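You operate a simulated robot arm through the tools that you are given. There is no shell and no other tool.

You are at the controls of a simulated robot arm. One attempt, no reset.

## Task
Burn in the black pilot lamp at its printed volts, then eject it.
Fine: push it home in the socket with the knob at OFF; let the green bar fill; knob back to OFF before the eject button; don't blow it.

The check looks at the end state, three seconds after you hand in, the way a careful person would. Anything else that was tipped, shoved, dropped, spilled or broken makes it a failure.

## Robot
A 7-joint arm with a fingered hand, fixed in place. Base frame: the origin is on the floor under the middle of its stand, x ahead of it, y to its left, z up. Lengths are in mm, angles in rad, forces in N, time in s.
With the tool pointing down near the work surface it reaches from about 360 to 840 mm from the base axis. Its first joint turns from -2.007 to 2.007 rad. Payload 5 kg.
Tool frame: the origin (TCP) lies between the finger pads and is the grasp point; the fingertips stand 32 mm ahead of it; z points along the fingers, y is the line along which they close. The gripper opens to 160 mm; its body begins 89 mm behind the TCP. The gripper is a hand of 4 fingers: y runs from the thumb to the fingers, the wrist lies at [0, 0, -267] in the tool frame.
Orientation is that of the tool frame in the base frame, as a unit quaternion [x, y, z, w]. With the fingers straight down and closing along the base's y, the tool's x points along the base's -x, its y along +y and its z along -z.

## Interface
- The arm moves only by the tool send_rows. Its argument "rows" is a list of rows, each an object (a shift or turn left out is 0) with "delta_pos": the shift along the tool's x, y, z in mm, a list of three; "turn": the turn, a rotation vector about the tool's x, y, z in rad, a list of three. In form: [{"delta_pos": [tx, ty, tz], "turn": [ax, ay, az]}, ...]. A call has 1 to 20 rows; each row is the pose to reach, as a shift and turn from the pose commanded when the call began, along the tool's axes at that moment. Each row takes 0.2 s and may step no farther than 50 mm and 0.15 rad from the row before; otherwise, the whole call is refused. A pose out of reach is approached as far as the arm can. The call stops where the force on the tool passes 40 N (or 10 N more than at its start, if that is more) or the arm is blocked; 0.2 s more then pass. In this call time passes only in rows, and 0.2 s behind the last. It gives the time, the measured TCP pose, the force on the tool (base axes), the opening and the grip force at its end, in the units of the frame above (readings bear some noise), with the torque about the TCP (base axes, N m) and any sound that the robot's microphone picked up.
- Cameras (640 x 400 px; columns grow to the right, rows downward): "scene" is fixed at [220.7, -649.2, 1382.1]; the picture's right is [0.51, -0.86, 0.00], its down [-0.60, -0.35, -0.72] and it looks along [0.62, 0.37, -0.69] (base axes); focal length 303 px, centre (320, 200). "wrist" rides on the gripper at [80, -4, -114] in the tool frame; the picture's right is [0.05, 1.00, 0.00], its down [-0.82, 0.04, -0.58] and it looks along [-0.58, 0.03, 0.82] (tool axes); focal length 265 px, centre (320, 200). There is no depth. A picture from a camera that has moved, and an enlarged one, comes with that camera's place and axes in the base frame and with its lens.
- get_image(camera): a new picture of that camera. No time passes.
- move_column(by): slides the trunk up (or, below 0, down) by that many mm; the arm rides with it, the base frame stays. It gives what a move gives, with no picture.
- move_fingers(finger1, finger2, finger3, thumb_bend): sets how far each is bent, from 0 (flat) to 1 (curled in); at 0.3 the hand is open as for a grip, at 0.7 the pads meet at the TCP. One left out holds its place. A second passes; each finger stops where it meets its share of the squeeze, and holds until it gets a number again. It is the only way to open and close the hand. It gives what a move gives, with no picture; readings hold the bend of each and the force on the fingers (four entries, about 0 where the hand has none), thumb and palm.
- inspect(camera, box): a new picture of the part [left, top, right, bottom] of that camera's present view, enlarged. No time passes.
- hand_in(): hands the job in; it is judged then, once.

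Nothing tells you positions but the pictures and the camera data. Unless the task says otherwise, let go and move clear before handing in.

The tools are called after ">>>" as name(argument=value, ...) on one line, values as JSON. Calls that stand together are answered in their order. send_rows: Moves the arm, as the interface text tells. Its arguments: {"type":"object","properties":{"rows":{"type":"array","items":{"type":"object","properties":{"delta_pos":{"type":"array","items":{"type":"number"}},"turn":{"type":"array","items":{"type":"number"}}}}}},"required":["rows"]} The other tools are called the same way: move_column (by) moves the trunk up or down; move_fingers (finger1, finger2, finger3, thumb_bend) moves the fingers one by one; get_image (camera) takes a picture; inspect (camera, box) takes an enlarged picture of a part of a camera's view; hand_in () hands the job in.

At the start:

```text
time: 0.0
eef_pos: [467.5, -280.5, 1153.7]
ee_rot: [-0.001, 1.0, 0.0, 0.0]
force: [0.7, 0.4, 1.1]
moment: [-0.01, 0.0, 0.02]
grip_width: 159.8
grip_force: 0.0
shape: jaw
bend: [0.3, 0.3, 0.3, 0.3]
finger forces: [0.1, 0.0, 0.0, 0.0, 0.0, 0.0]
trunk travel left (down, up): [-825.0, 165.0]
```

scene: 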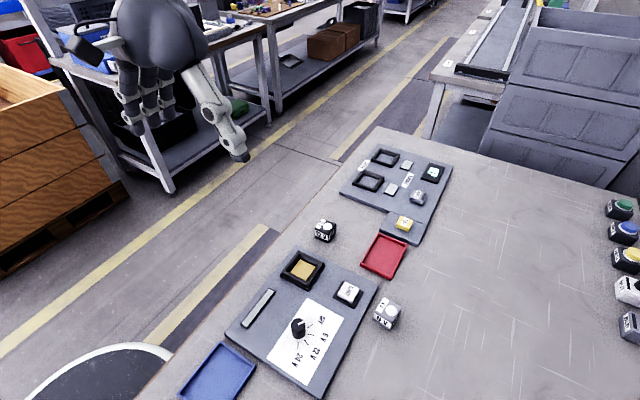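
wrist: 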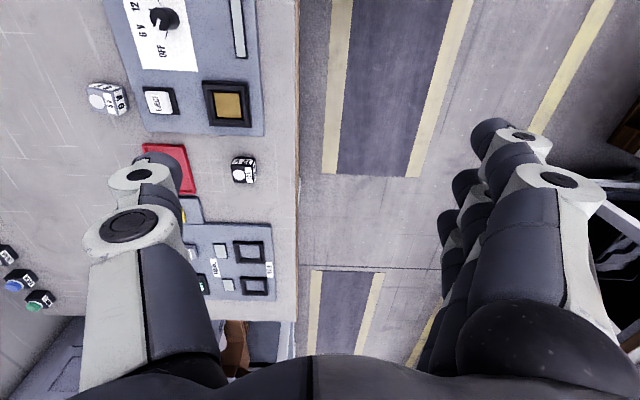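

I see a table with a burn-in panel (socket, EJECT button, rotary knob, bar), a second panel behind, a red tray, a blue tray, and a black and a grey cube lamp. I'll look closer first.

>>> inspect(camera="scene", box=[220, 200, 420, 400])

>>> inspect(camera="scene", box=[300, 210, 360, 250])

>>> inspect(camera="scene", box=[330, 130, 470, 250])

>>> inspect(camera="wrist", box=[80, 0, 300, 200])

>>> inspect(camera="wrist", box=[220, 145, 270, 195])

```text
2.00 times, centred on (320, 300) of scene
camera zoom: at [220.7, -649.2, 1382.1], right [0.51, -0.86, 0.0], down [-0.6, -0.35, -0.72], along [0.62, 0.37, -0.69], focal length 607 px, centre (320, 0)
```

zoom: 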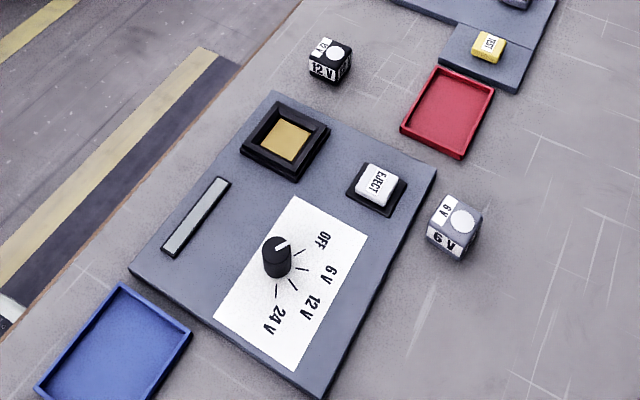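

```text
10.00 times, centred on (330, 230) of scene
camera zoom: at [220.7, -649.2, 1382.1], right [0.51, -0.86, 0.0], down [-0.6, -0.35, -0.72], along [0.62, 0.37, -0.69], focal length 3034 px, centre (220, -100)
```

zoom: 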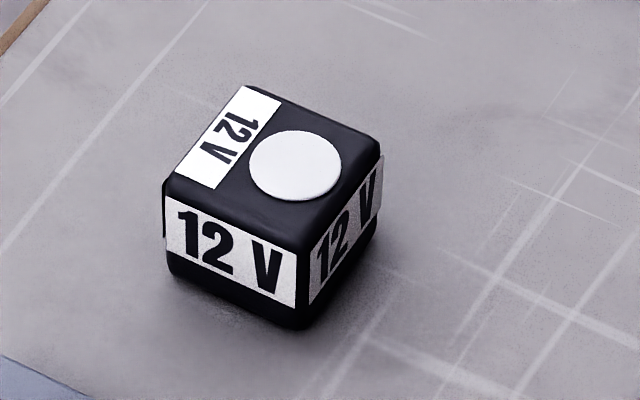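

```text
3.33 times, centred on (400, 190) of scene
camera zoom: at [220.7, -649.2, 1382.1], right [0.51, -0.86, 0.0], down [-0.6, -0.35, -0.72], along [0.62, 0.37, -0.69], focal length 1011 px, centre (53, 233)
```

zoom: 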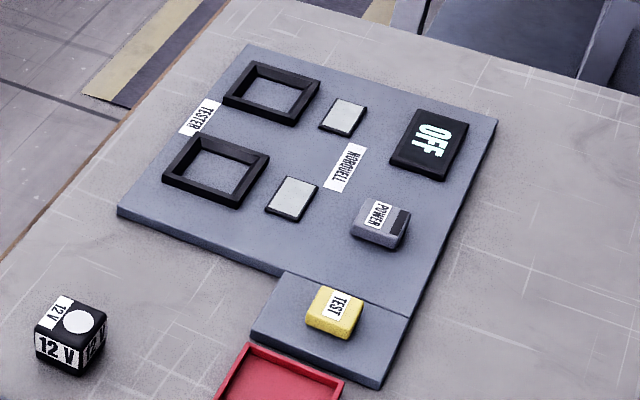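

```text
2.00 times, centred on (190, 100) of wrist
camera zoom: at [386.7, -283.8, 1267.6], right [-0.05, 1.0, 0.0], down [0.82, 0.04, 0.58], along [0.58, 0.03, -0.82], focal length 531 px, centre (580, 400)
```

zoom: 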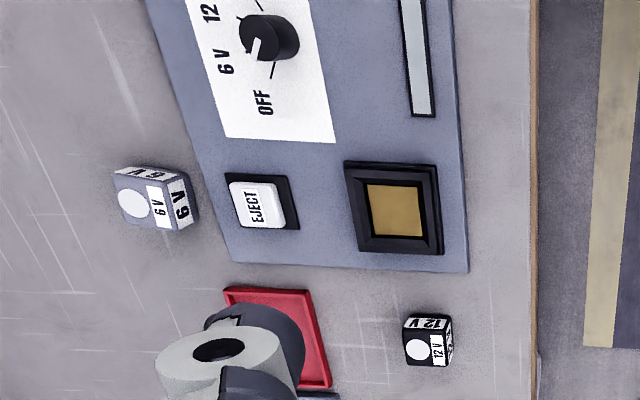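

```text
8.00 times, centred on (245, 170) of wrist
camera zoom: at [386.7, -283.8, 1267.6], right [-0.05, 1.0, 0.0], down [0.82, 0.04, 0.58], along [0.58, 0.03, -0.82], focal length 2123 px, centre (920, 440)
```

zoom: 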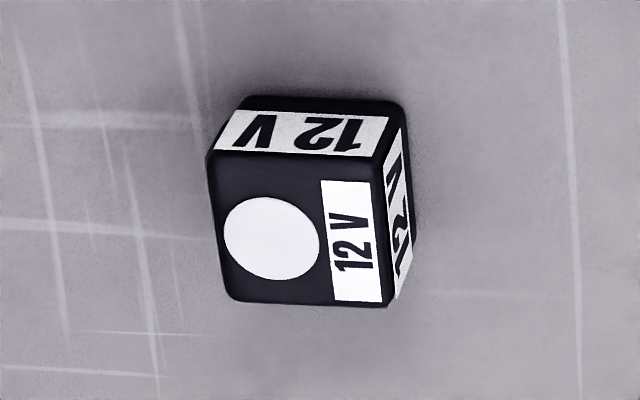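

The lamp is marked 12 V, and triangulating it from both cameras puts it near (638, -414), with the table near z = 805. Next I check the knob pointer and the socket in detail.

>>> inspect(camera="scene", box=[265, 300, 345, 380])

>>> inspect(camera="scene", box=[230, 240, 380, 320])

>>> inspect(camera="wrist", box=[120, 0, 280, 100])

>>> inspect(camera="wrist", box=[130, 70, 270, 150])

```text
5.00 times, centred on (305, 340) of scene
camera zoom: at [220.7, -649.2, 1382.1], right [0.51, -0.86, 0.0], down [-0.6, -0.35, -0.72], along [0.62, 0.37, -0.69], focal length 1517 px, centre (395, -500)
```

zoom: 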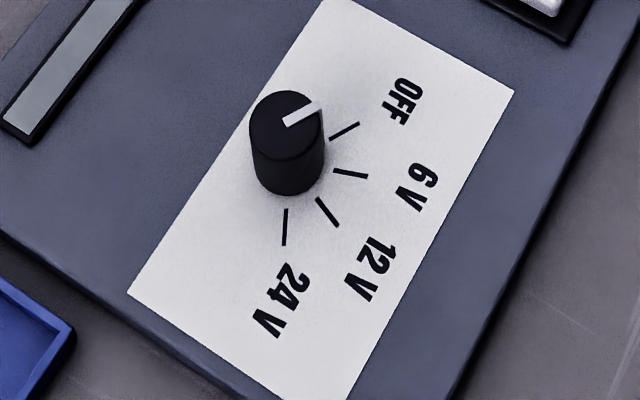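

```text
4.27 times, centred on (305, 280) of scene
camera zoom: at [220.7, -649.2, 1382.1], right [0.51, -0.86, 0.0], down [-0.6, -0.35, -0.72], along [0.62, 0.37, -0.69], focal length 1294 px, centre (384, -141)
```

zoom: 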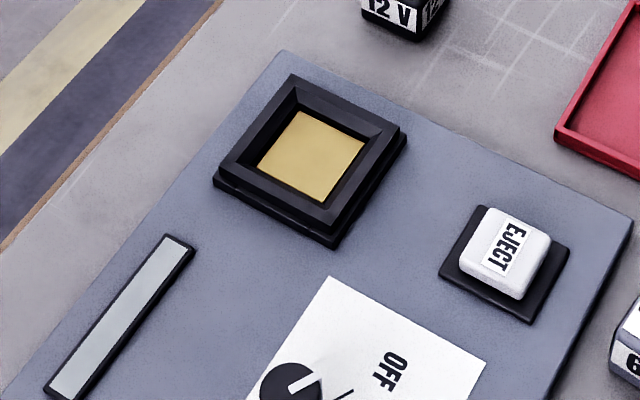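

```text
4.00 times, centred on (200, 50) of wrist
camera zoom: at [386.7, -283.8, 1267.6], right [-0.05, 1.0, 0.0], down [0.82, 0.04, 0.58], along [0.58, 0.03, -0.82], focal length 1062 px, centre (800, 800)
```

zoom: 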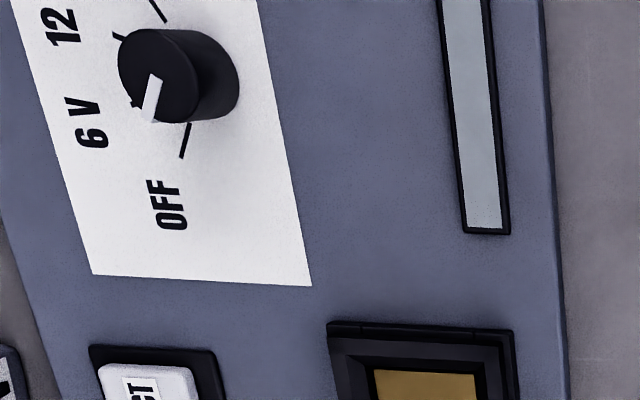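

```text
4.57 times, centred on (200, 110) of wrist
camera zoom: at [386.7, -283.8, 1267.6], right [-0.05, 1.0, 0.0], down [0.82, 0.04, 0.58], along [0.58, 0.03, -0.82], focal length 1213 px, centre (869, 611)
```

zoom: 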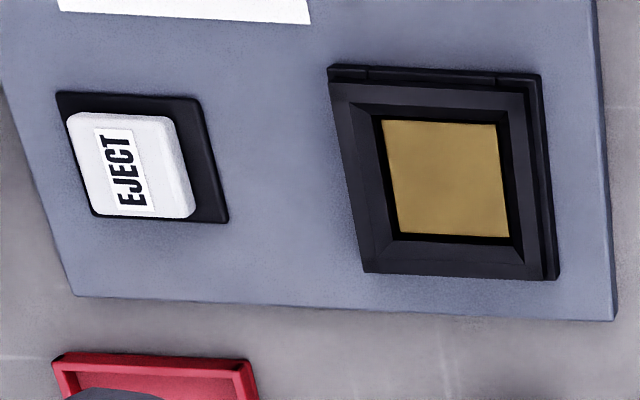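

The knob points at OFF; its ticks sit at about -30°, -70°, -110° and -150° in the base frame, so 12 V is 80° clockwise from OFF. The socket pad is near (519, -428) and square to the base axes. I'll move above the lamp with the hand still high.

>>> send_rows(rows=[{"delta_pos": [-34, -26, 0]}, {"delta_pos": [-68, -52, 10]}, {"delta_pos": [-102, -79, 30]}, {"delta_pos": [-136, -105, 50]}, {"delta_pos": [-167.5, -131, 75]}, {"delta_pos": [-167.5, -131, 110]}])

```text
time: 1.4
eef_pos: [634.0, -412.6, 1046.3]
ee_rot: [0.0, 1.0, 0.0, 0.0]
force: [-0.3, 0.5, -0.3]
moment: [-0.02, 0.02, -0.01]
grip_width: 160.0
grip_force: 0.1
shape: jaw
bend: [0.3, 0.3, 0.3, 0.3]
finger forces: [0.0, 0.0, 0.0, 0.0, 0.0, 0.0]
trunk travel left (down, up): [-825.0, 165.0]
```

>>> get_image(camera="wrist")

>>> get_image(camera="scene")

```text
taken
camera wrist: at [553.6, -415.8, 1159.6], right [-0.05, 1.0, 0.0], down [0.82, 0.04, 0.58], along [0.58, 0.03, -0.82], focal length 265 px, centre (320, 200)
```

wrist: 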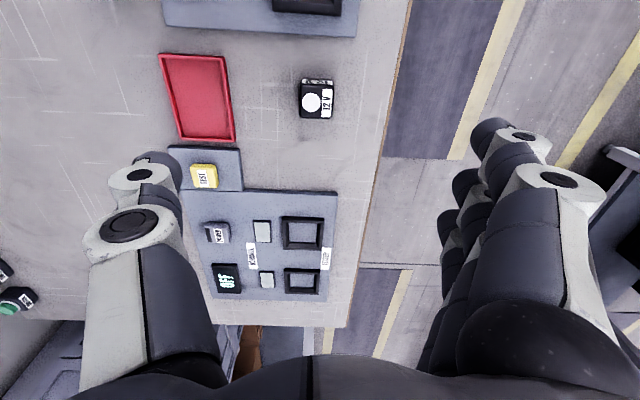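

```text
taken
```

scene: 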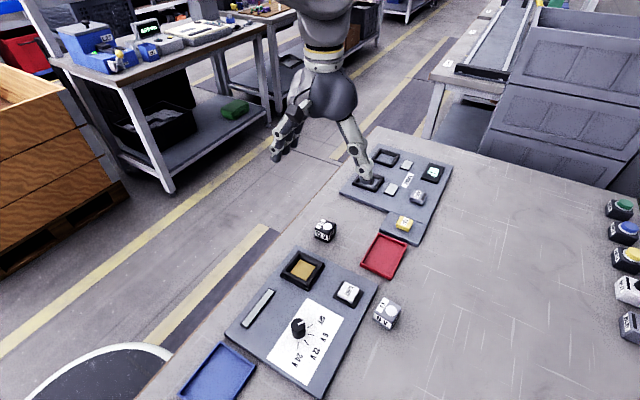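

The lamp is almost beneath the hand. I'll zoom in to refine its position and find the heights.

>>> inspect(camera="wrist", box=[284, 70, 348, 130])

>>> inspect(camera="wrist", box=[150, 0, 410, 160])

```text
6.67 times, centred on (316, 100) of wrist
camera zoom: at [553.6, -415.8, 1159.6], right [-0.05, 1.0, 0.0], down [0.82, 0.04, 0.58], along [0.58, 0.03, -0.82], focal length 1769 px, centre (347, 867)
```

zoom: 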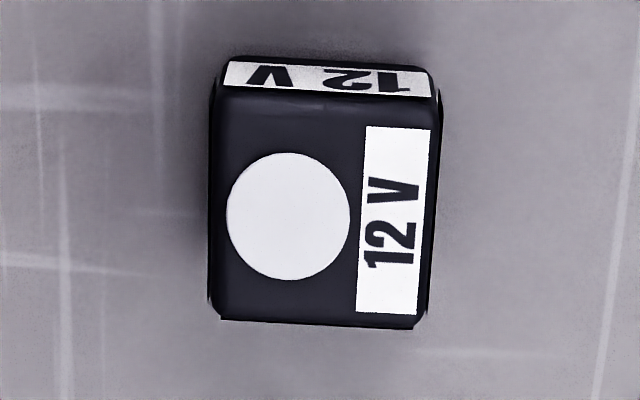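

```text
2.46 times, centred on (280, 80) of wrist
camera zoom: at [553.6, -415.8, 1159.6], right [-0.05, 1.0, 0.0], down [0.82, 0.04, 0.58], along [0.58, 0.03, -0.82], focal length 653 px, centre (418, 495)
```

zoom: 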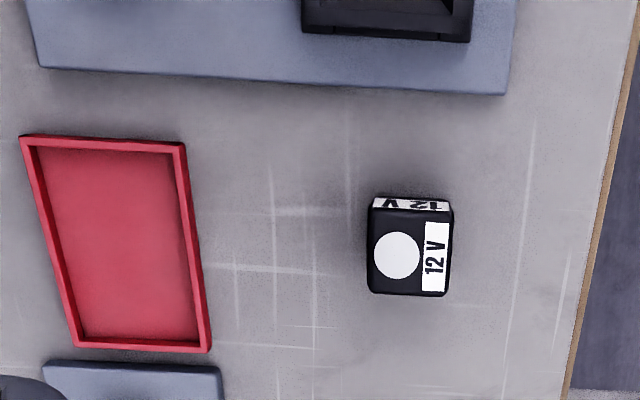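

The top of the lamp is near (640, -415, 837), and the lamp is about 38 mm wide and square to the base. I'll come down above it and narrow the hand to see how the fingers move.

>>> send_rows(rows=[{"delta_pos": [-3, -1, 40]}, {"delta_pos": [-6, -2.5, 80]}])

>>> move_fingers(finger1=0.3, finger2=0.5, finger3=0.3, thumb_bend=0.5)

>>> get_image(camera="wrist")

>>> get_image(camera="scene")

```text
time: 2.0
eef_pos: [640.8, -414.2, 962.6]
ee_rot: [0.0, 1.0, -0.001, 0.0]
force: [-0.5, 0.4, -1.2]
moment: [0.02, 0.0, 0.02]
grip_width: 159.7
grip_force: 0.0
shape: jaw
bend: [0.3, 0.3, 0.3, 0.3]
finger forces: [0.1, 0.0, 0.0, 0.1, 0.1, 0.1]
trunk travel left (down, up): [-825.0, 165.0]
```

```text
time: 3.0
eef_pos: [640.6, -411.9, 962.0]
ee_rot: [0.0, 1.0, -0.001, 0.0]
force: [-0.4, 0.1, 1.0]
moment: [-0.02, 0.02, 0.0]
grip_width: 131.4
grip_force: 0.1
shape: fingers
bend: [0.3, 0.5, 0.3, 0.5]
finger forces: [0.0, 0.1, 0.1, 0.0, 0.0, 0.0]
trunk travel left (down, up): [-825.0, 165.0]
```

```text
taken
camera wrist: at [560.1, -416.9, 1076.7], right [-0.05, 1.0, 0.0], down [0.82, 0.04, 0.58], along [0.58, 0.03, -0.82], focal length 265 px, centre (320, 200)
```

wrist: 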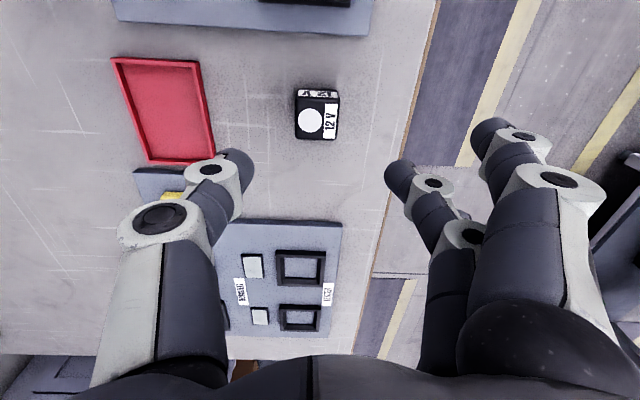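

```text
taken
```

scene: 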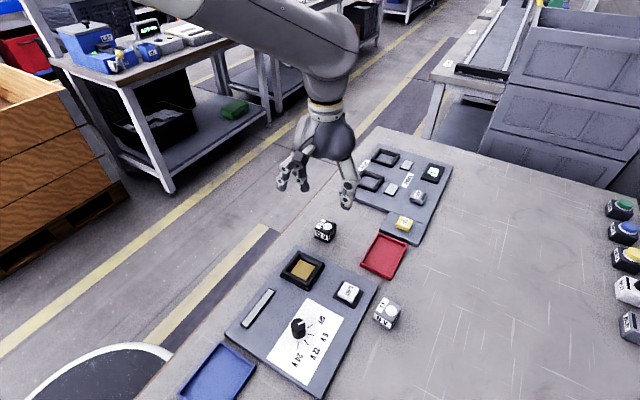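

At half bend the tips sit about 50 mm either side of centre and roughly 37 mm ahead of the TCP. I'll close the thumb and middle finger in the air to learn where the pads and tips meet.

>>> move_fingers(finger1=0.3, finger2=0.6, finger3=0.3, thumb_bend=0.6)

>>> get_image(camera="wrist")

>>> move_fingers(finger1=0.3, finger2=0.7, finger3=0.3, thumb_bend=0.7)

>>> get_image(camera="wrist")

>>> inspect(camera="scene", box=[260, 80, 400, 240])

```text
time: 4.0
eef_pos: [640.6, -412.0, 962.4]
ee_rot: [0.0, 1.0, 0.0, 0.0]
force: [-0.7, -0.4, -0.2]
moment: [-0.02, -0.04, -0.01]
grip_width: 111.7
grip_force: 0.0
shape: fingers
bend: [0.3, 0.6, 0.3, 0.6]
finger forces: [0.1, 0.1, 0.0, 0.1, 0.1, 0.0]
trunk travel left (down, up): [-825.0, 165.0]
```

```text
taken
camera wrist: at [560.0, -416.9, 1076.7], right [-0.05, 1.0, 0.0], down [0.82, 0.04, 0.58], along [0.58, 0.03, -0.82], focal length 265 px, centre (320, 200)
```

wrist: 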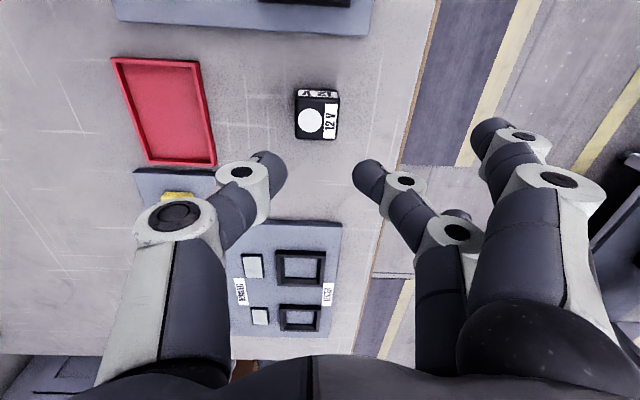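

```text
time: 5.0
eef_pos: [640.8, -412.2, 962.9]
ee_rot: [0.0, 1.0, 0.0, 0.0]
force: [0.0, -0.7, 0.6]
moment: [0.0, -0.01, 0.01]
grip_width: 93.1
grip_force: 0.2
shape: fingers
bend: [0.3, 0.7, 0.3, 0.7]
finger forces: [0.0, 0.0, 0.0, 0.0, 0.0, 0.0]
trunk travel left (down, up): [-825.0, 165.0]
```

```text
taken
camera wrist: at [560.1, -416.9, 1076.7], right [-0.05, 1.0, 0.0], down [0.82, 0.04, 0.58], along [0.58, 0.03, -0.82], focal length 265 px, centre (320, 200)
```

wrist: 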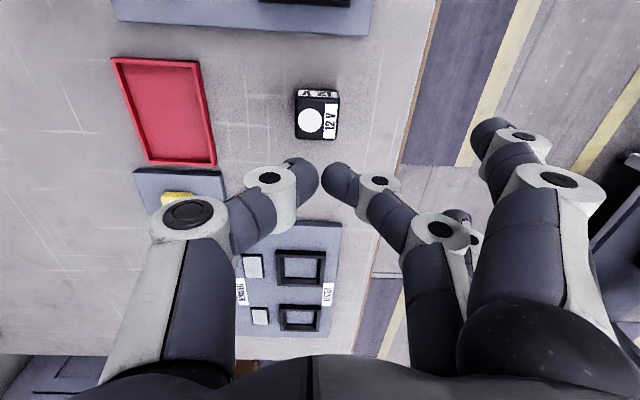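

```text
2.50 times, centred on (330, 160) of scene
camera zoom: at [220.7, -649.2, 1382.1], right [0.51, -0.86, 0.0], down [-0.6, -0.35, -0.72], along [0.62, 0.37, -0.69], focal length 758 px, centre (295, 300)
```

zoom: 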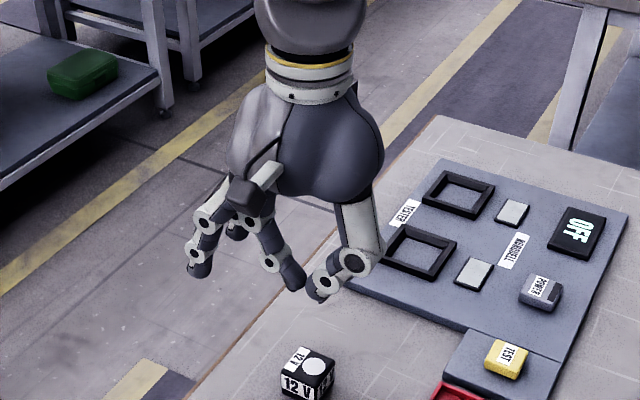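

The tips meet at 0.7, about 28 mm ahead of the TCP, and the gap is roughly 39 mm at 0.6. That suits a thumb and middle-finger pinch on the upper half of the lamp. I'll refine the lamp position before descending.

>>> inspect(camera="wrist", box=[284, 85, 348, 145])

>>> inspect(camera="scene", box=[296, 210, 360, 250])

>>> move_fingers(finger1=0.3, finger2=0.45, finger3=0.3, thumb_bend=0.45)

```text
6.67 times, centred on (316, 115) of wrist
camera zoom: at [560.1, -416.9, 1076.7], right [-0.05, 1.0, 0.0], down [0.82, 0.04, 0.58], along [0.58, 0.03, -0.82], focal length 1769 px, centre (347, 767)
```

zoom: 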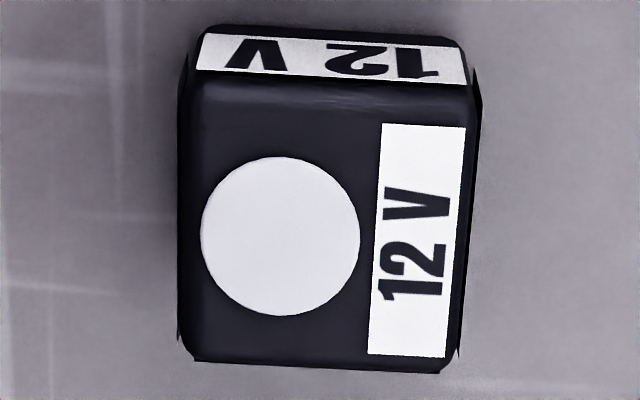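

```text
10.00 times, centred on (328, 230) of scene
camera zoom: at [220.7, -649.2, 1382.1], right [0.51, -0.86, 0.0], down [-0.6, -0.35, -0.72], along [0.62, 0.37, -0.69], focal length 3034 px, centre (240, -100)
```

zoom: 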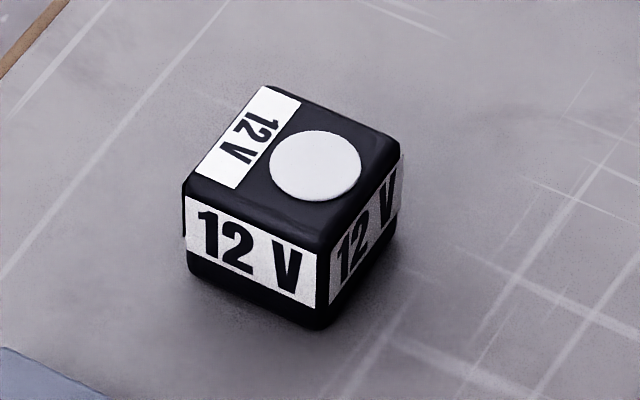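

```text
time: 6.0
eef_pos: [639.4, -413.0, 962.8]
ee_rot: [0.0, 1.0, 0.0, 0.0]
force: [0.7, -0.2, 0.5]
moment: [-0.01, 0.01, 0.0]
grip_width: 140.7
grip_force: 0.0
shape: fingers
bend: [0.3, 0.45, 0.3, 0.45]
finger forces: [0.0, 0.1, 0.0, 0.0, 0.0, 0.0]
trunk travel left (down, up): [-825.0, 165.0]
```

The lamp top centre refines to about (641, -416, 836). I'll shift slightly in y, come down to just above the grip height and look again.

>>> send_rows(rows=[{"delta_pos": [-0.5, -2.5, 30]}, {"delta_pos": [-0.5, -2.5, 60]}, {"delta_pos": [-0.5, -2.5, 85]}])

>>> get_image(camera="wrist")

>>> inspect(camera="scene", box=[260, 150, 400, 250])

```text
time: 6.8
eef_pos: [641.0, -416.9, 877.9]
ee_rot: [0.001, 1.0, 0.0, 0.001]
force: [-1.3, 0.4, 0.1]
moment: [0.03, 0.01, -0.02]
grip_width: 140.8
grip_force: 0.0
shape: fingers
bend: [0.3, 0.45, 0.3, 0.45]
finger forces: [0.0, 0.1, 0.1, 0.1, 0.0, 0.0]
trunk travel left (down, up): [-825.0, 165.0]
```

```text
taken
camera wrist: at [561.0, -420.5, 992.7], right [-0.05, 1.0, 0.0], down [0.82, 0.04, 0.58], along [0.58, 0.03, -0.82], focal length 265 px, centre (320, 200)
```

wrist: 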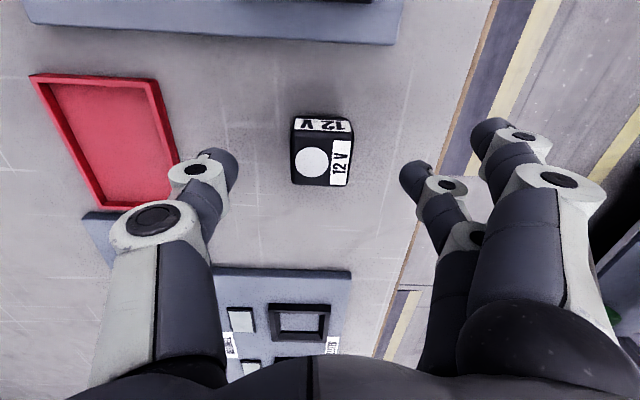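

```text
4.00 times, centred on (330, 200) of scene
camera zoom: at [220.7, -649.2, 1382.1], right [0.51, -0.86, 0.0], down [-0.6, -0.35, -0.72], along [0.62, 0.37, -0.69], focal length 1214 px, centre (280, 200)
```

zoom: 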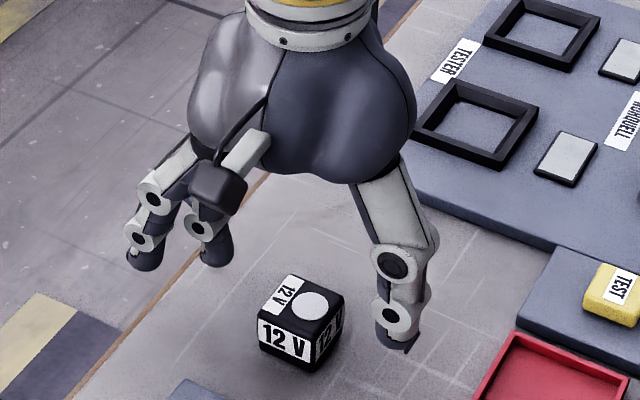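

>>> inspect(camera="wrist", box=[272, 100, 368, 200])

```text
4.00 times, centred on (320, 150) of wrist
camera zoom: at [561.0, -420.5, 992.7], right [-0.05, 1.0, 0.0], down [0.82, 0.04, 0.58], along [0.58, 0.03, -0.82], focal length 1062 px, centre (320, 400)
```

zoom: 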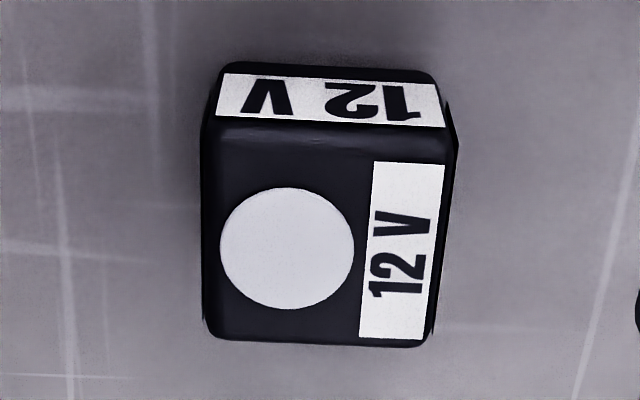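

The lamp is centred between the tips. I go down to the grip height and close the thumb and middle finger on it.

>>> send_rows(rows=[{"delta_pos": [0.3, 0.5, 12]}, {"delta_pos": [0.3, 0.5, 24]}])

>>> move_fingers(finger2=0.57, thumb_bend=0.57)

>>> inspect(camera="wrist", box=[220, 100, 420, 225])

>>> inspect(camera="scene", box=[280, 190, 380, 250])

```text
time: 7.4
eef_pos: [641.1, -416.9, 855.3]
ee_rot: [-0.001, 1.0, 0.0, 0.0]
force: [-0.3, -0.9, -0.9]
moment: [-0.01, 0.01, -0.02]
grip_width: 140.7
grip_force: 0.1
shape: fingers
bend: [0.3, 0.45, 0.3, 0.45]
finger forces: [0.0, 0.1, 0.0, 0.0, 0.0, 0.1]
trunk travel left (down, up): [-825.0, 165.0]
```

```text
time: 8.4
eef_pos: [639.4, -416.6, 854.9]
ee_rot: [0.0, 1.0, 0.001, 0.0]
force: [-0.5, -0.2, 0.1]
moment: [0.0, -0.01, 0.02]
grip_width: 119.4
grip_force: 0.0
shape: fingers
bend: [0.3, 0.56, 0.3, 0.56]
finger forces: [0.0, 0.0, 0.0, 0.0, 0.0, 0.0]
trunk travel left (down, up): [-825.0, 165.0]
```

```text
3.20 times, centred on (320, 162) of wrist
camera zoom: at [560.1, -419.6, 969.2], right [-0.05, 1.0, 0.0], down [0.82, 0.04, 0.58], along [0.58, 0.03, -0.82], focal length 849 px, centre (320, 320)
```

zoom: 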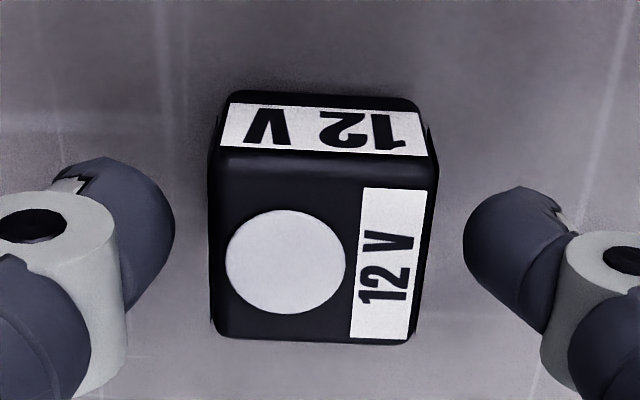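

```text
6.40 times, centred on (330, 220) of scene
camera zoom: at [220.7, -649.2, 1382.1], right [0.51, -0.86, 0.0], down [-0.6, -0.35, -0.72], along [0.62, 0.37, -0.69], focal length 1942 px, centre (256, 72)
```

zoom: 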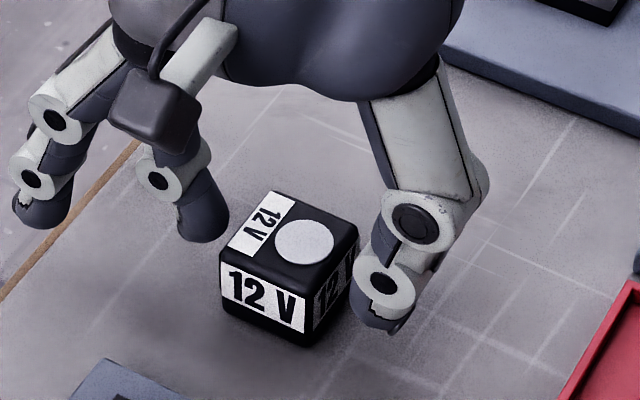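

>>> move_fingers(finger2=0.7, thumb_bend=0.7)

>>> inspect(camera="wrist", box=[220, 100, 420, 225])

>>> inspect(camera="scene", box=[280, 190, 380, 250])

```text
time: 9.4
eef_pos: [639.9, -417.0, 855.2]
ee_rot: [0.0, 1.0, 0.0, 0.0]
force: [-0.3, -0.2, -0.5]
moment: [-0.02, -0.03, 0.0]
grip_width: 105.2
grip_force: 11.9
shape: fingers
bend: [0.3, 0.6, 0.3, 0.66]
finger forces: [0.1, 11.6, 0.1, 0.1, 11.7, 0.0]
trunk travel left (down, up): [-825.0, 165.0]
```

```text
3.20 times, centred on (320, 162) of wrist
camera zoom: at [560.1, -419.7, 969.2], right [-0.05, 1.0, 0.0], down [0.82, 0.04, 0.58], along [0.58, 0.03, -0.82], focal length 849 px, centre (320, 320)
```

zoom: 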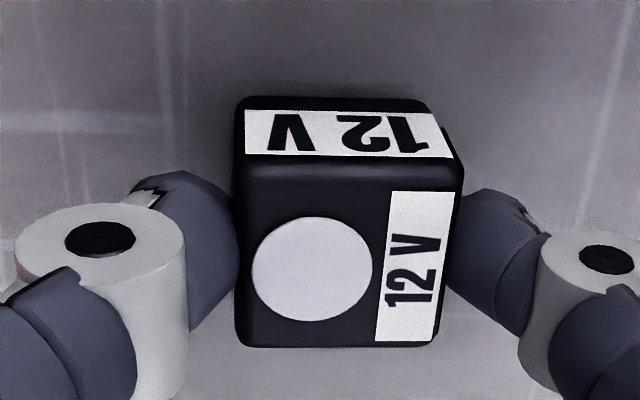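

```text
6.40 times, centred on (330, 220) of scene
camera zoom: at [220.7, -649.2, 1382.1], right [0.51, -0.86, 0.0], down [-0.6, -0.35, -0.72], along [0.62, 0.37, -0.69], focal length 1942 px, centre (256, 72)
```

zoom: 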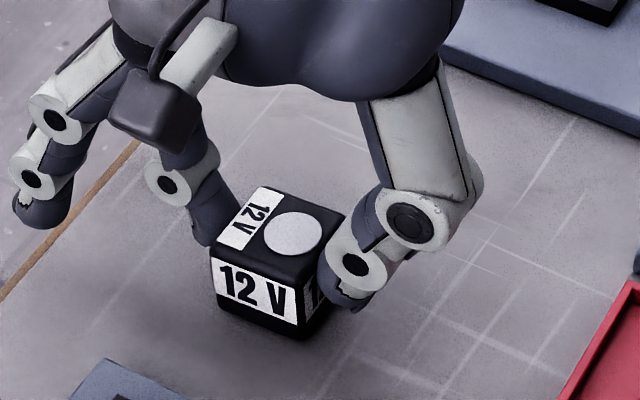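

The lamp is held with about 11.7 N on both pads, shifted a few mm toward +y. I'll lift straight up and check it hangs square.

>>> send_rows(rows=[{"delta_pos": [0, 0, -10]}, {"delta_pos": [0, 0, -30]}, {"delta_pos": [0, 0, -60]}, {"delta_pos": [0, 0, -90]}])

>>> inspect(camera="wrist", box=[220, 100, 420, 225])

>>> inspect(camera="scene", box=[280, 150, 400, 250])

```text
time: 10.4
eef_pos: [640.9, -414.8, 943.6]
ee_rot: [0.001, 1.0, 0.001, 0.0]
force: [0.4, 0.1, -1.2]
moment: [0.0, -0.02, 0.0]
grip_width: 105.1
grip_force: 11.3
shape: fingers
bend: [0.3, 0.6, 0.3, 0.66]
finger forces: [0.0, 11.7, 0.0, 0.0, 11.4, 0.0]
trunk travel left (down, up): [-825.0, 165.0]
```

```text
3.20 times, centred on (320, 162) of wrist
camera zoom: at [559.8, -418.6, 1058.0], right [-0.05, 1.0, 0.0], down [0.82, 0.04, 0.58], along [0.58, 0.03, -0.82], focal length 849 px, centre (320, 320)
```

zoom: 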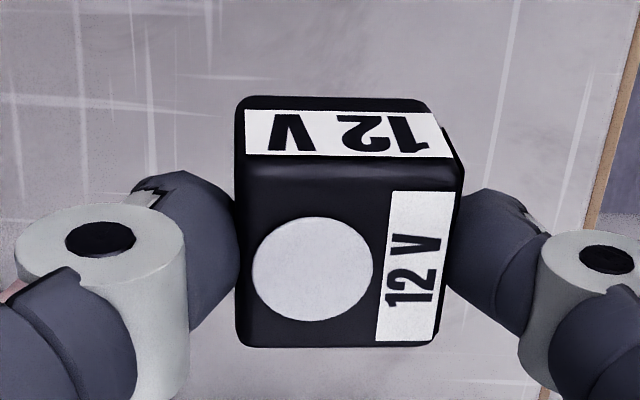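

```text
4.00 times, centred on (340, 200) of scene
camera zoom: at [220.7, -649.2, 1382.1], right [0.51, -0.86, 0.0], down [-0.6, -0.35, -0.72], along [0.62, 0.37, -0.69], focal length 1214 px, centre (240, 200)
```

zoom: 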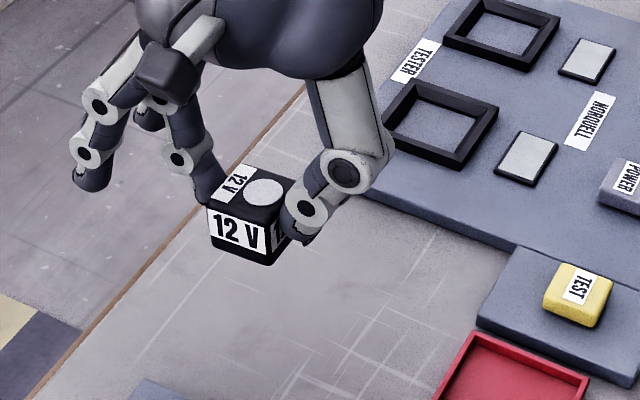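

The lamp is held rigidly and upright, about 5 mm to the +y side of the TCP. I'll carry it over toward the socket at this safe height and look.

>>> send_rows(rows=[{"delta_pos": [30, -5, 0]}, {"delta_pos": [60, -10, 0]}, {"delta_pos": [90, -15, 0]}, {"delta_pos": [121.5, -19.5, 0]}])

>>> get_image(camera="wrist")

>>> inspect(camera="scene", box=[220, 180, 380, 300])

>>> inspect(camera="wrist", box=[220, 60, 420, 185])

```text
time: 11.4
eef_pos: [518.2, -434.7, 944.4]
ee_rot: [0.0, 1.0, 0.001, 0.002]
force: [-0.6, -0.3, -1.0]
moment: [-0.04, 0.03, -0.02]
grip_width: 105.3
grip_force: 11.7
shape: fingers
bend: [0.3, 0.6, 0.3, 0.67]
finger forces: [0.0, 11.4, 0.0, 0.1, 11.4, 0.0]
trunk travel left (down, up): [-825.0, 165.0]
```

```text
taken
camera wrist: at [437.8, -437.6, 1058.3], right [-0.05, 1.0, 0.0], down [0.81, 0.04, 0.58], along [0.58, 0.03, -0.82], focal length 265 px, centre (320, 200)
```

wrist: 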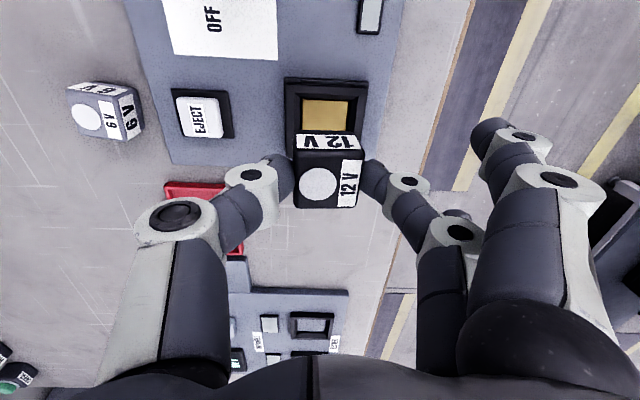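

```text
3.33 times, centred on (300, 240) of scene
camera zoom: at [220.7, -649.2, 1382.1], right [0.51, -0.86, 0.0], down [-0.6, -0.35, -0.72], along [0.62, 0.37, -0.69], focal length 1011 px, centre (387, 67)
```

zoom: 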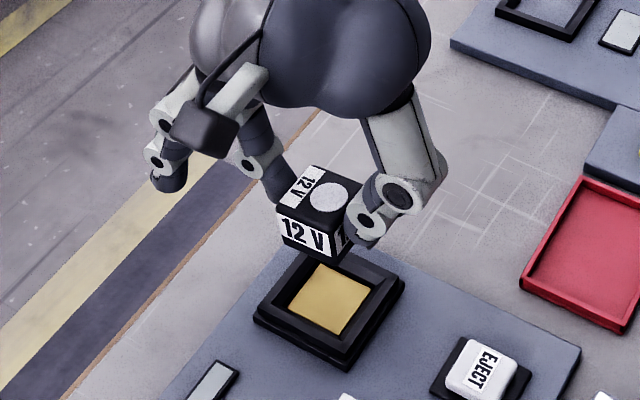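

```text
3.20 times, centred on (320, 122) of wrist
camera zoom: at [437.8, -437.6, 1058.3], right [-0.05, 1.0, 0.0], down [0.81, 0.04, 0.58], along [0.58, 0.03, -0.82], focal length 849 px, centre (320, 448)
```

zoom: 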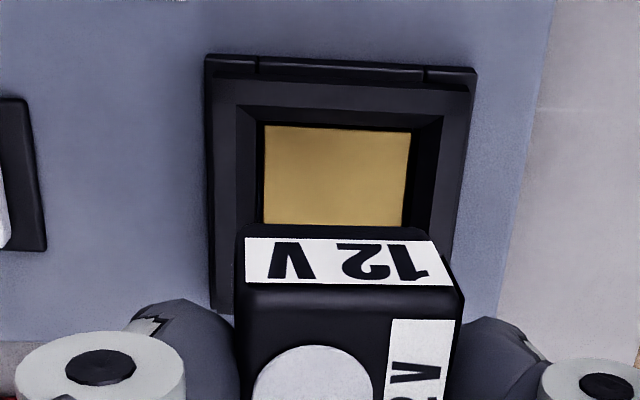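

The socket pad is near (520.5, -429.5, 819) and the lamp is within a couple of millimetres of being over it. I'll zoom in to measure the lamp's small yaw from gripping.

>>> inspect(camera="wrist", box=[284, 120, 376, 215])

>>> inspect(camera="wrist", box=[276, 70, 376, 140])

>>> inspect(camera="scene", box=[275, 225, 335, 295])

```text
4.21 times, centred on (330, 168) of wrist
camera zoom: at [437.8, -437.6, 1058.3], right [-0.05, 1.0, 0.0], down [0.81, 0.04, 0.58], along [0.58, 0.03, -0.82], focal length 1118 px, centre (278, 337)
```

zoom: 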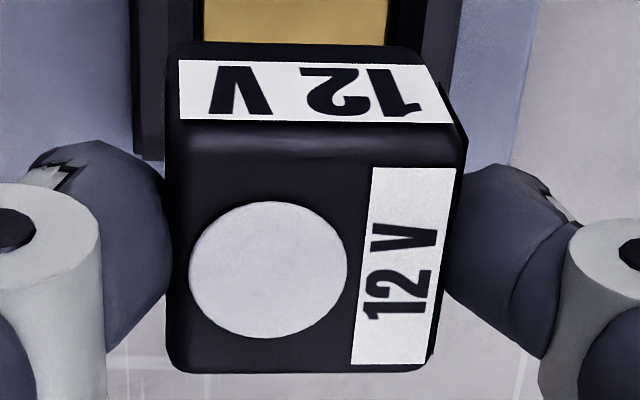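

```text
5.71 times, centred on (326, 105) of wrist
camera zoom: at [437.8, -437.6, 1058.3], right [-0.05, 1.0, 0.0], down [0.81, 0.04, 0.58], along [0.58, 0.03, -0.82], focal length 1517 px, centre (286, 743)
```

zoom: 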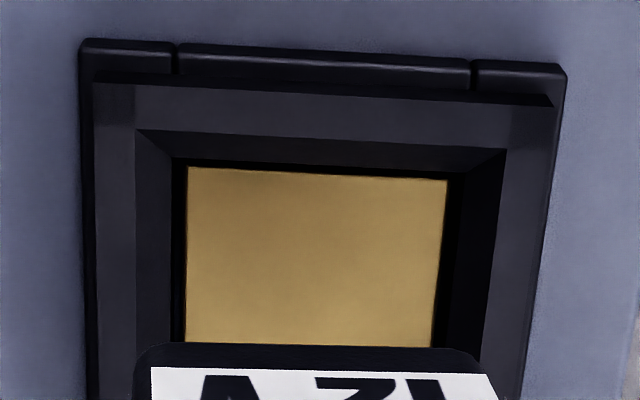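

```text
5.71 times, centred on (305, 260) of scene
camera zoom: at [220.7, -649.2, 1382.1], right [0.51, -0.86, 0.0], down [-0.6, -0.35, -0.72], along [0.62, 0.37, -0.69], focal length 1734 px, centre (406, -143)
```

zoom: 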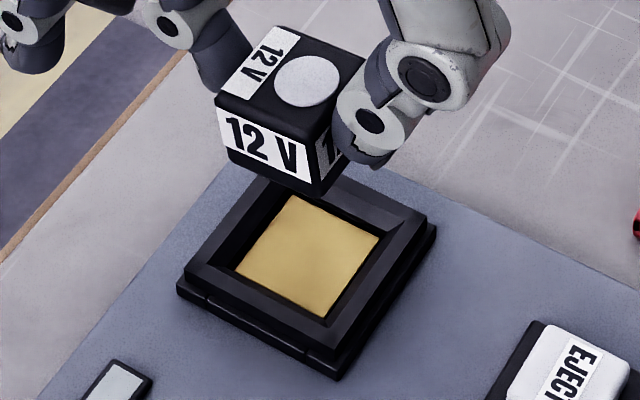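

The opening is about 42 mm with a chamfer out to about 52 mm, and the lamp's bottom is centred over it to within 2 mm. I'll lower it to just above the frame and look again.

>>> send_rows(rows=[{"delta_pos": [-0.5, -0.6, 20]}, {"delta_pos": [-0.5, -0.6, 40]}])

>>> inspect(camera="wrist", box=[240, 60, 400, 220])

>>> inspect(camera="scene", box=[260, 225, 350, 300])

```text
time: 12.0
eef_pos: [519.3, -435.6, 903.8]
ee_rot: [0.0, 1.0, 0.0, 0.0]
force: [0.2, -0.8, -0.7]
moment: [0.01, -0.02, 0.01]
grip_width: 105.6
grip_force: 11.6
shape: fingers
bend: [0.3, 0.6, 0.3, 0.67]
finger forces: [0.0, 11.5, 0.0, 0.0, 11.3, 0.0]
trunk travel left (down, up): [-825.0, 165.0]
```

```text
2.50 times, centred on (320, 140) of wrist
camera zoom: at [438.4, -438.5, 1018.7], right [-0.05, 1.0, 0.0], down [0.82, 0.04, 0.58], along [0.58, 0.03, -0.82], focal length 664 px, centre (320, 350)
```

zoom: 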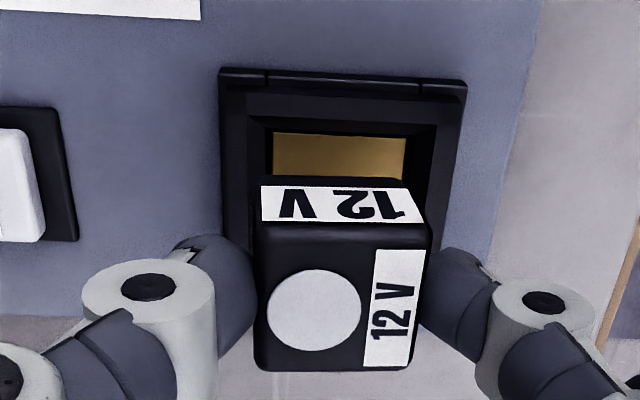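

```text
5.33 times, centred on (305, 262) of scene
camera zoom: at [220.7, -649.2, 1382.1], right [0.51, -0.86, 0.0], down [-0.6, -0.35, -0.72], along [0.62, 0.37, -0.69], focal length 1618 px, centre (400, -133)
```

zoom: 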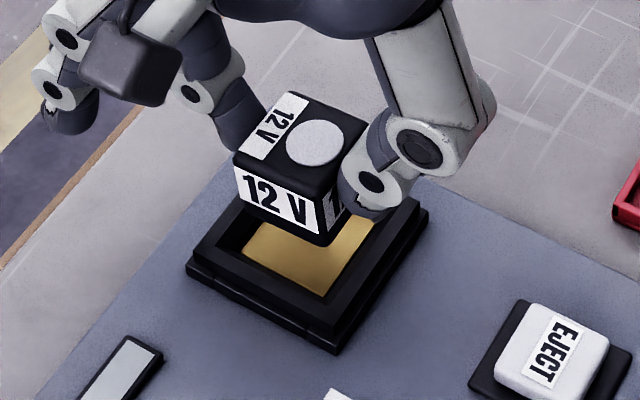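

>>> send_rows(rows=[{"delta_pos": [0, 0, 6]}, {"delta_pos": [0, 0, 12]}, {"delta_pos": [0, 0, 15]}, {"delta_pos": [0, 0, 18]}])

>>> inspect(camera="wrist", box=[240, 60, 400, 220])

>>> inspect(camera="scene", box=[260, 225, 350, 300])

```text
time: 13.0
eef_pos: [519.6, -435.2, 884.4]
ee_rot: [0.0, 1.0, 0.0, 0.0]
force: [0.0, -0.4, 0.0]
moment: [0.01, 0.0, -0.03]
grip_width: 105.3
grip_force: 11.7
shape: fingers
bend: [0.3, 0.6, 0.3, 0.67]
finger forces: [0.0, 11.4, 0.0, 0.1, 11.4, 0.1]
trunk travel left (down, up): [-825.0, 165.0]
```

```text
2.50 times, centred on (320, 140) of wrist
camera zoom: at [439.6, -438.4, 999.9], right [-0.05, 1.0, 0.0], down [0.82, 0.04, 0.58], along [0.58, 0.03, -0.82], focal length 664 px, centre (320, 350)
```

zoom: 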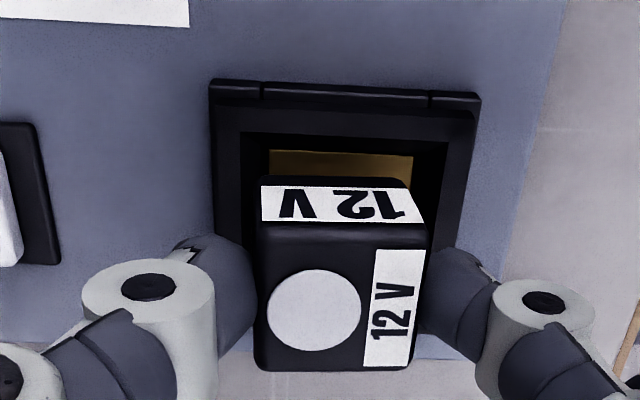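

```text
5.33 times, centred on (305, 262) of scene
camera zoom: at [220.7, -649.2, 1382.1], right [0.51, -0.86, 0.0], down [-0.6, -0.35, -0.72], along [0.62, 0.37, -0.69], focal length 1618 px, centre (400, -133)
```

zoom: 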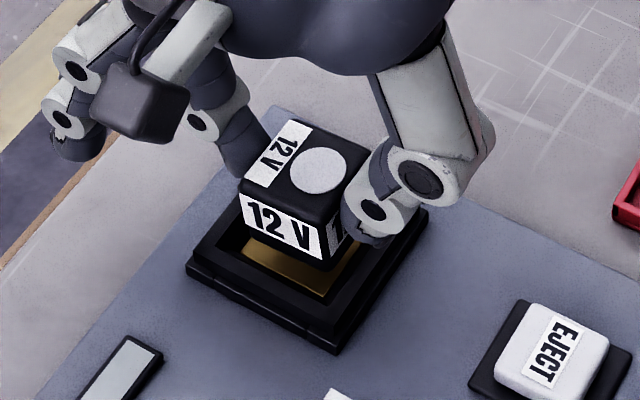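

The lamp bottom is about to enter the frame, and it looks 1–2 mm toward +x. I'll correct that and continue down gently.

>>> send_rows(rows=[{"delta_pos": [1.5, 0, 2]}, {"delta_pos": [1.5, 0, 4]}, {"delta_pos": [1.5, 0, 6]}])

>>> inspect(camera="wrist", box=[240, 60, 400, 220])

>>> inspect(camera="scene", box=[260, 225, 350, 300])

```text
time: 13.8
eef_pos: [518.0, -436.5, 879.3]
ee_rot: [0.0, 1.0, 0.0, 0.0]
force: [-0.6, 0.3, -0.6]
moment: [0.01, 0.0, -0.03]
grip_width: 105.3
grip_force: 11.4
shape: fingers
bend: [0.3, 0.6, 0.3, 0.67]
finger forces: [0.0, 11.4, 0.1, 0.0, 11.3, 0.0]
trunk travel left (down, up): [-825.0, 165.0]
```

```text
2.50 times, centred on (320, 140) of wrist
camera zoom: at [438.2, -439.2, 993.7], right [-0.05, 1.0, 0.0], down [0.82, 0.04, 0.58], along [0.58, 0.03, -0.82], focal length 664 px, centre (320, 350)
```

zoom: 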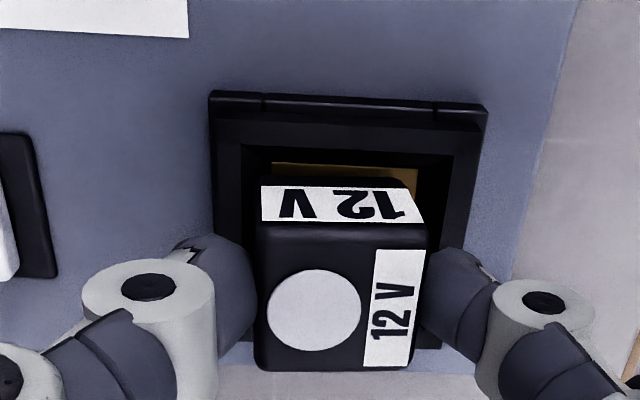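

```text
5.33 times, centred on (305, 262) of scene
camera zoom: at [220.7, -649.2, 1382.1], right [0.51, -0.86, 0.0], down [-0.6, -0.35, -0.72], along [0.62, 0.37, -0.69], focal length 1618 px, centre (400, -133)
```

zoom: 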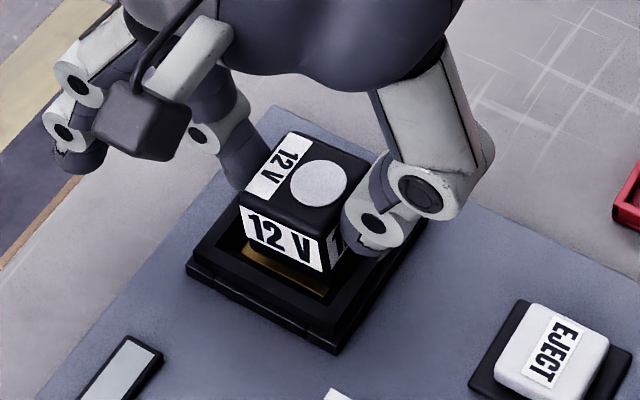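

>>> send_rows(rows=[{"delta_pos": [0, 0, 1.5]}, {"delta_pos": [0, 0, 3]}, {"delta_pos": [0, 0, 4]}])

>>> inspect(camera="wrist", box=[240, 60, 400, 220])

>>> inspect(camera="scene", box=[260, 225, 350, 300])

```text
time: 14.6
eef_pos: [518.6, -436.6, 875.6]
ee_rot: [0.0, 1.0, 0.001, 0.0]
force: [0.8, -0.6, 0.9]
moment: [0.03, 0.01, 0.01]
grip_width: 104.9
grip_force: 11.4
shape: fingers
bend: [0.3, 0.6, 0.3, 0.67]
finger forces: [0.0, 11.8, 0.1, 0.1, 11.2, 0.1]
trunk travel left (down, up): [-825.0, 165.0]
```

```text
2.50 times, centred on (320, 140) of wrist
camera zoom: at [438.3, -439.0, 990.1], right [-0.05, 1.0, 0.0], down [0.82, 0.04, 0.58], along [0.58, 0.03, -0.82], focal length 664 px, centre (320, 350)
```

zoom: 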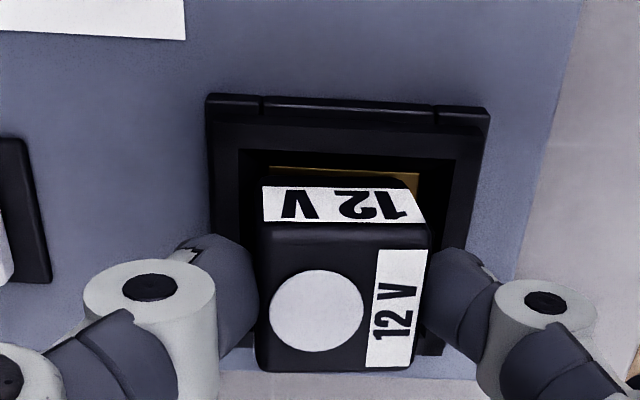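

```text
5.33 times, centred on (305, 262) of scene
camera zoom: at [220.7, -649.2, 1382.1], right [0.51, -0.86, 0.0], down [-0.6, -0.35, -0.72], along [0.62, 0.37, -0.69], focal length 1618 px, centre (400, -133)
```

zoom: 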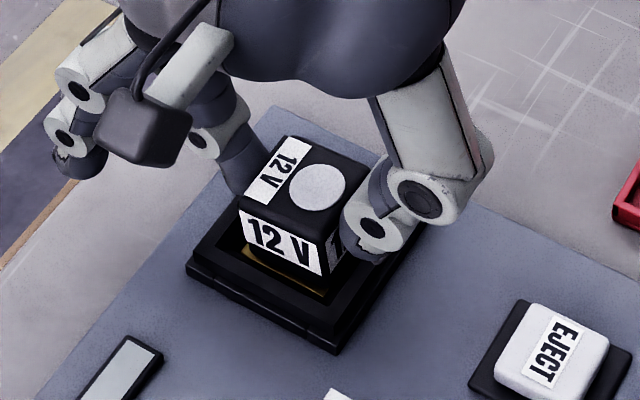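

>>> send_rows(rows=[{"delta_pos": [0, 0, 1]}, {"delta_pos": [0, 0, 2]}])

>>> inspect(camera="wrist", box=[240, 60, 400, 220])

>>> inspect(camera="scene", box=[275, 235, 335, 285])

```text
time: 15.2
eef_pos: [517.7, -435.9, 875.1]
ee_rot: [0.001, 1.0, 0.0, 0.001]
force: [-0.7, 1.0, 4.2]
moment: [0.02, 0.0, 0.05]
grip_width: 104.0
grip_force: 11.8
shape: fingers
bend: [0.3, 0.6, 0.3, 0.67]
finger forces: [0.0, 12.4, 0.0, 0.0, 11.3, 0.0]
trunk travel left (down, up): [-825.0, 165.0]
```

```text
2.50 times, centred on (320, 140) of wrist
camera zoom: at [438.0, -439.0, 988.8], right [-0.05, 1.0, 0.0], down [0.81, 0.04, 0.58], along [0.58, 0.03, -0.82], focal length 664 px, centre (320, 350)
```

zoom: 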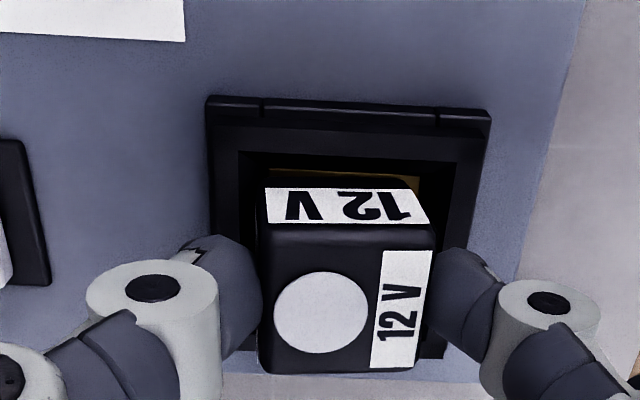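

```text
8.00 times, centred on (305, 260) of scene
camera zoom: at [220.7, -649.2, 1382.1], right [0.51, -0.86, 0.0], down [-0.6, -0.35, -0.72], along [0.62, 0.37, -0.69], focal length 2427 px, centre (440, -280)
```

zoom: 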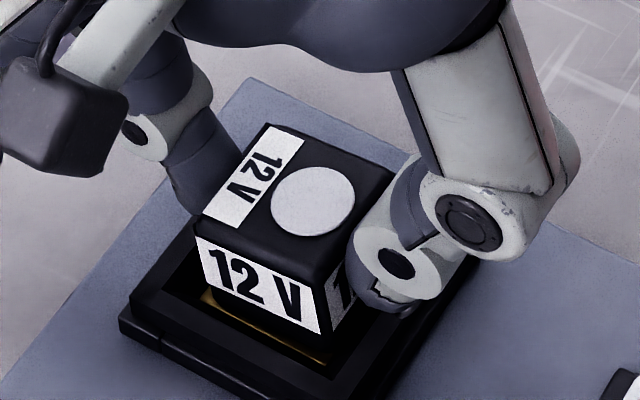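

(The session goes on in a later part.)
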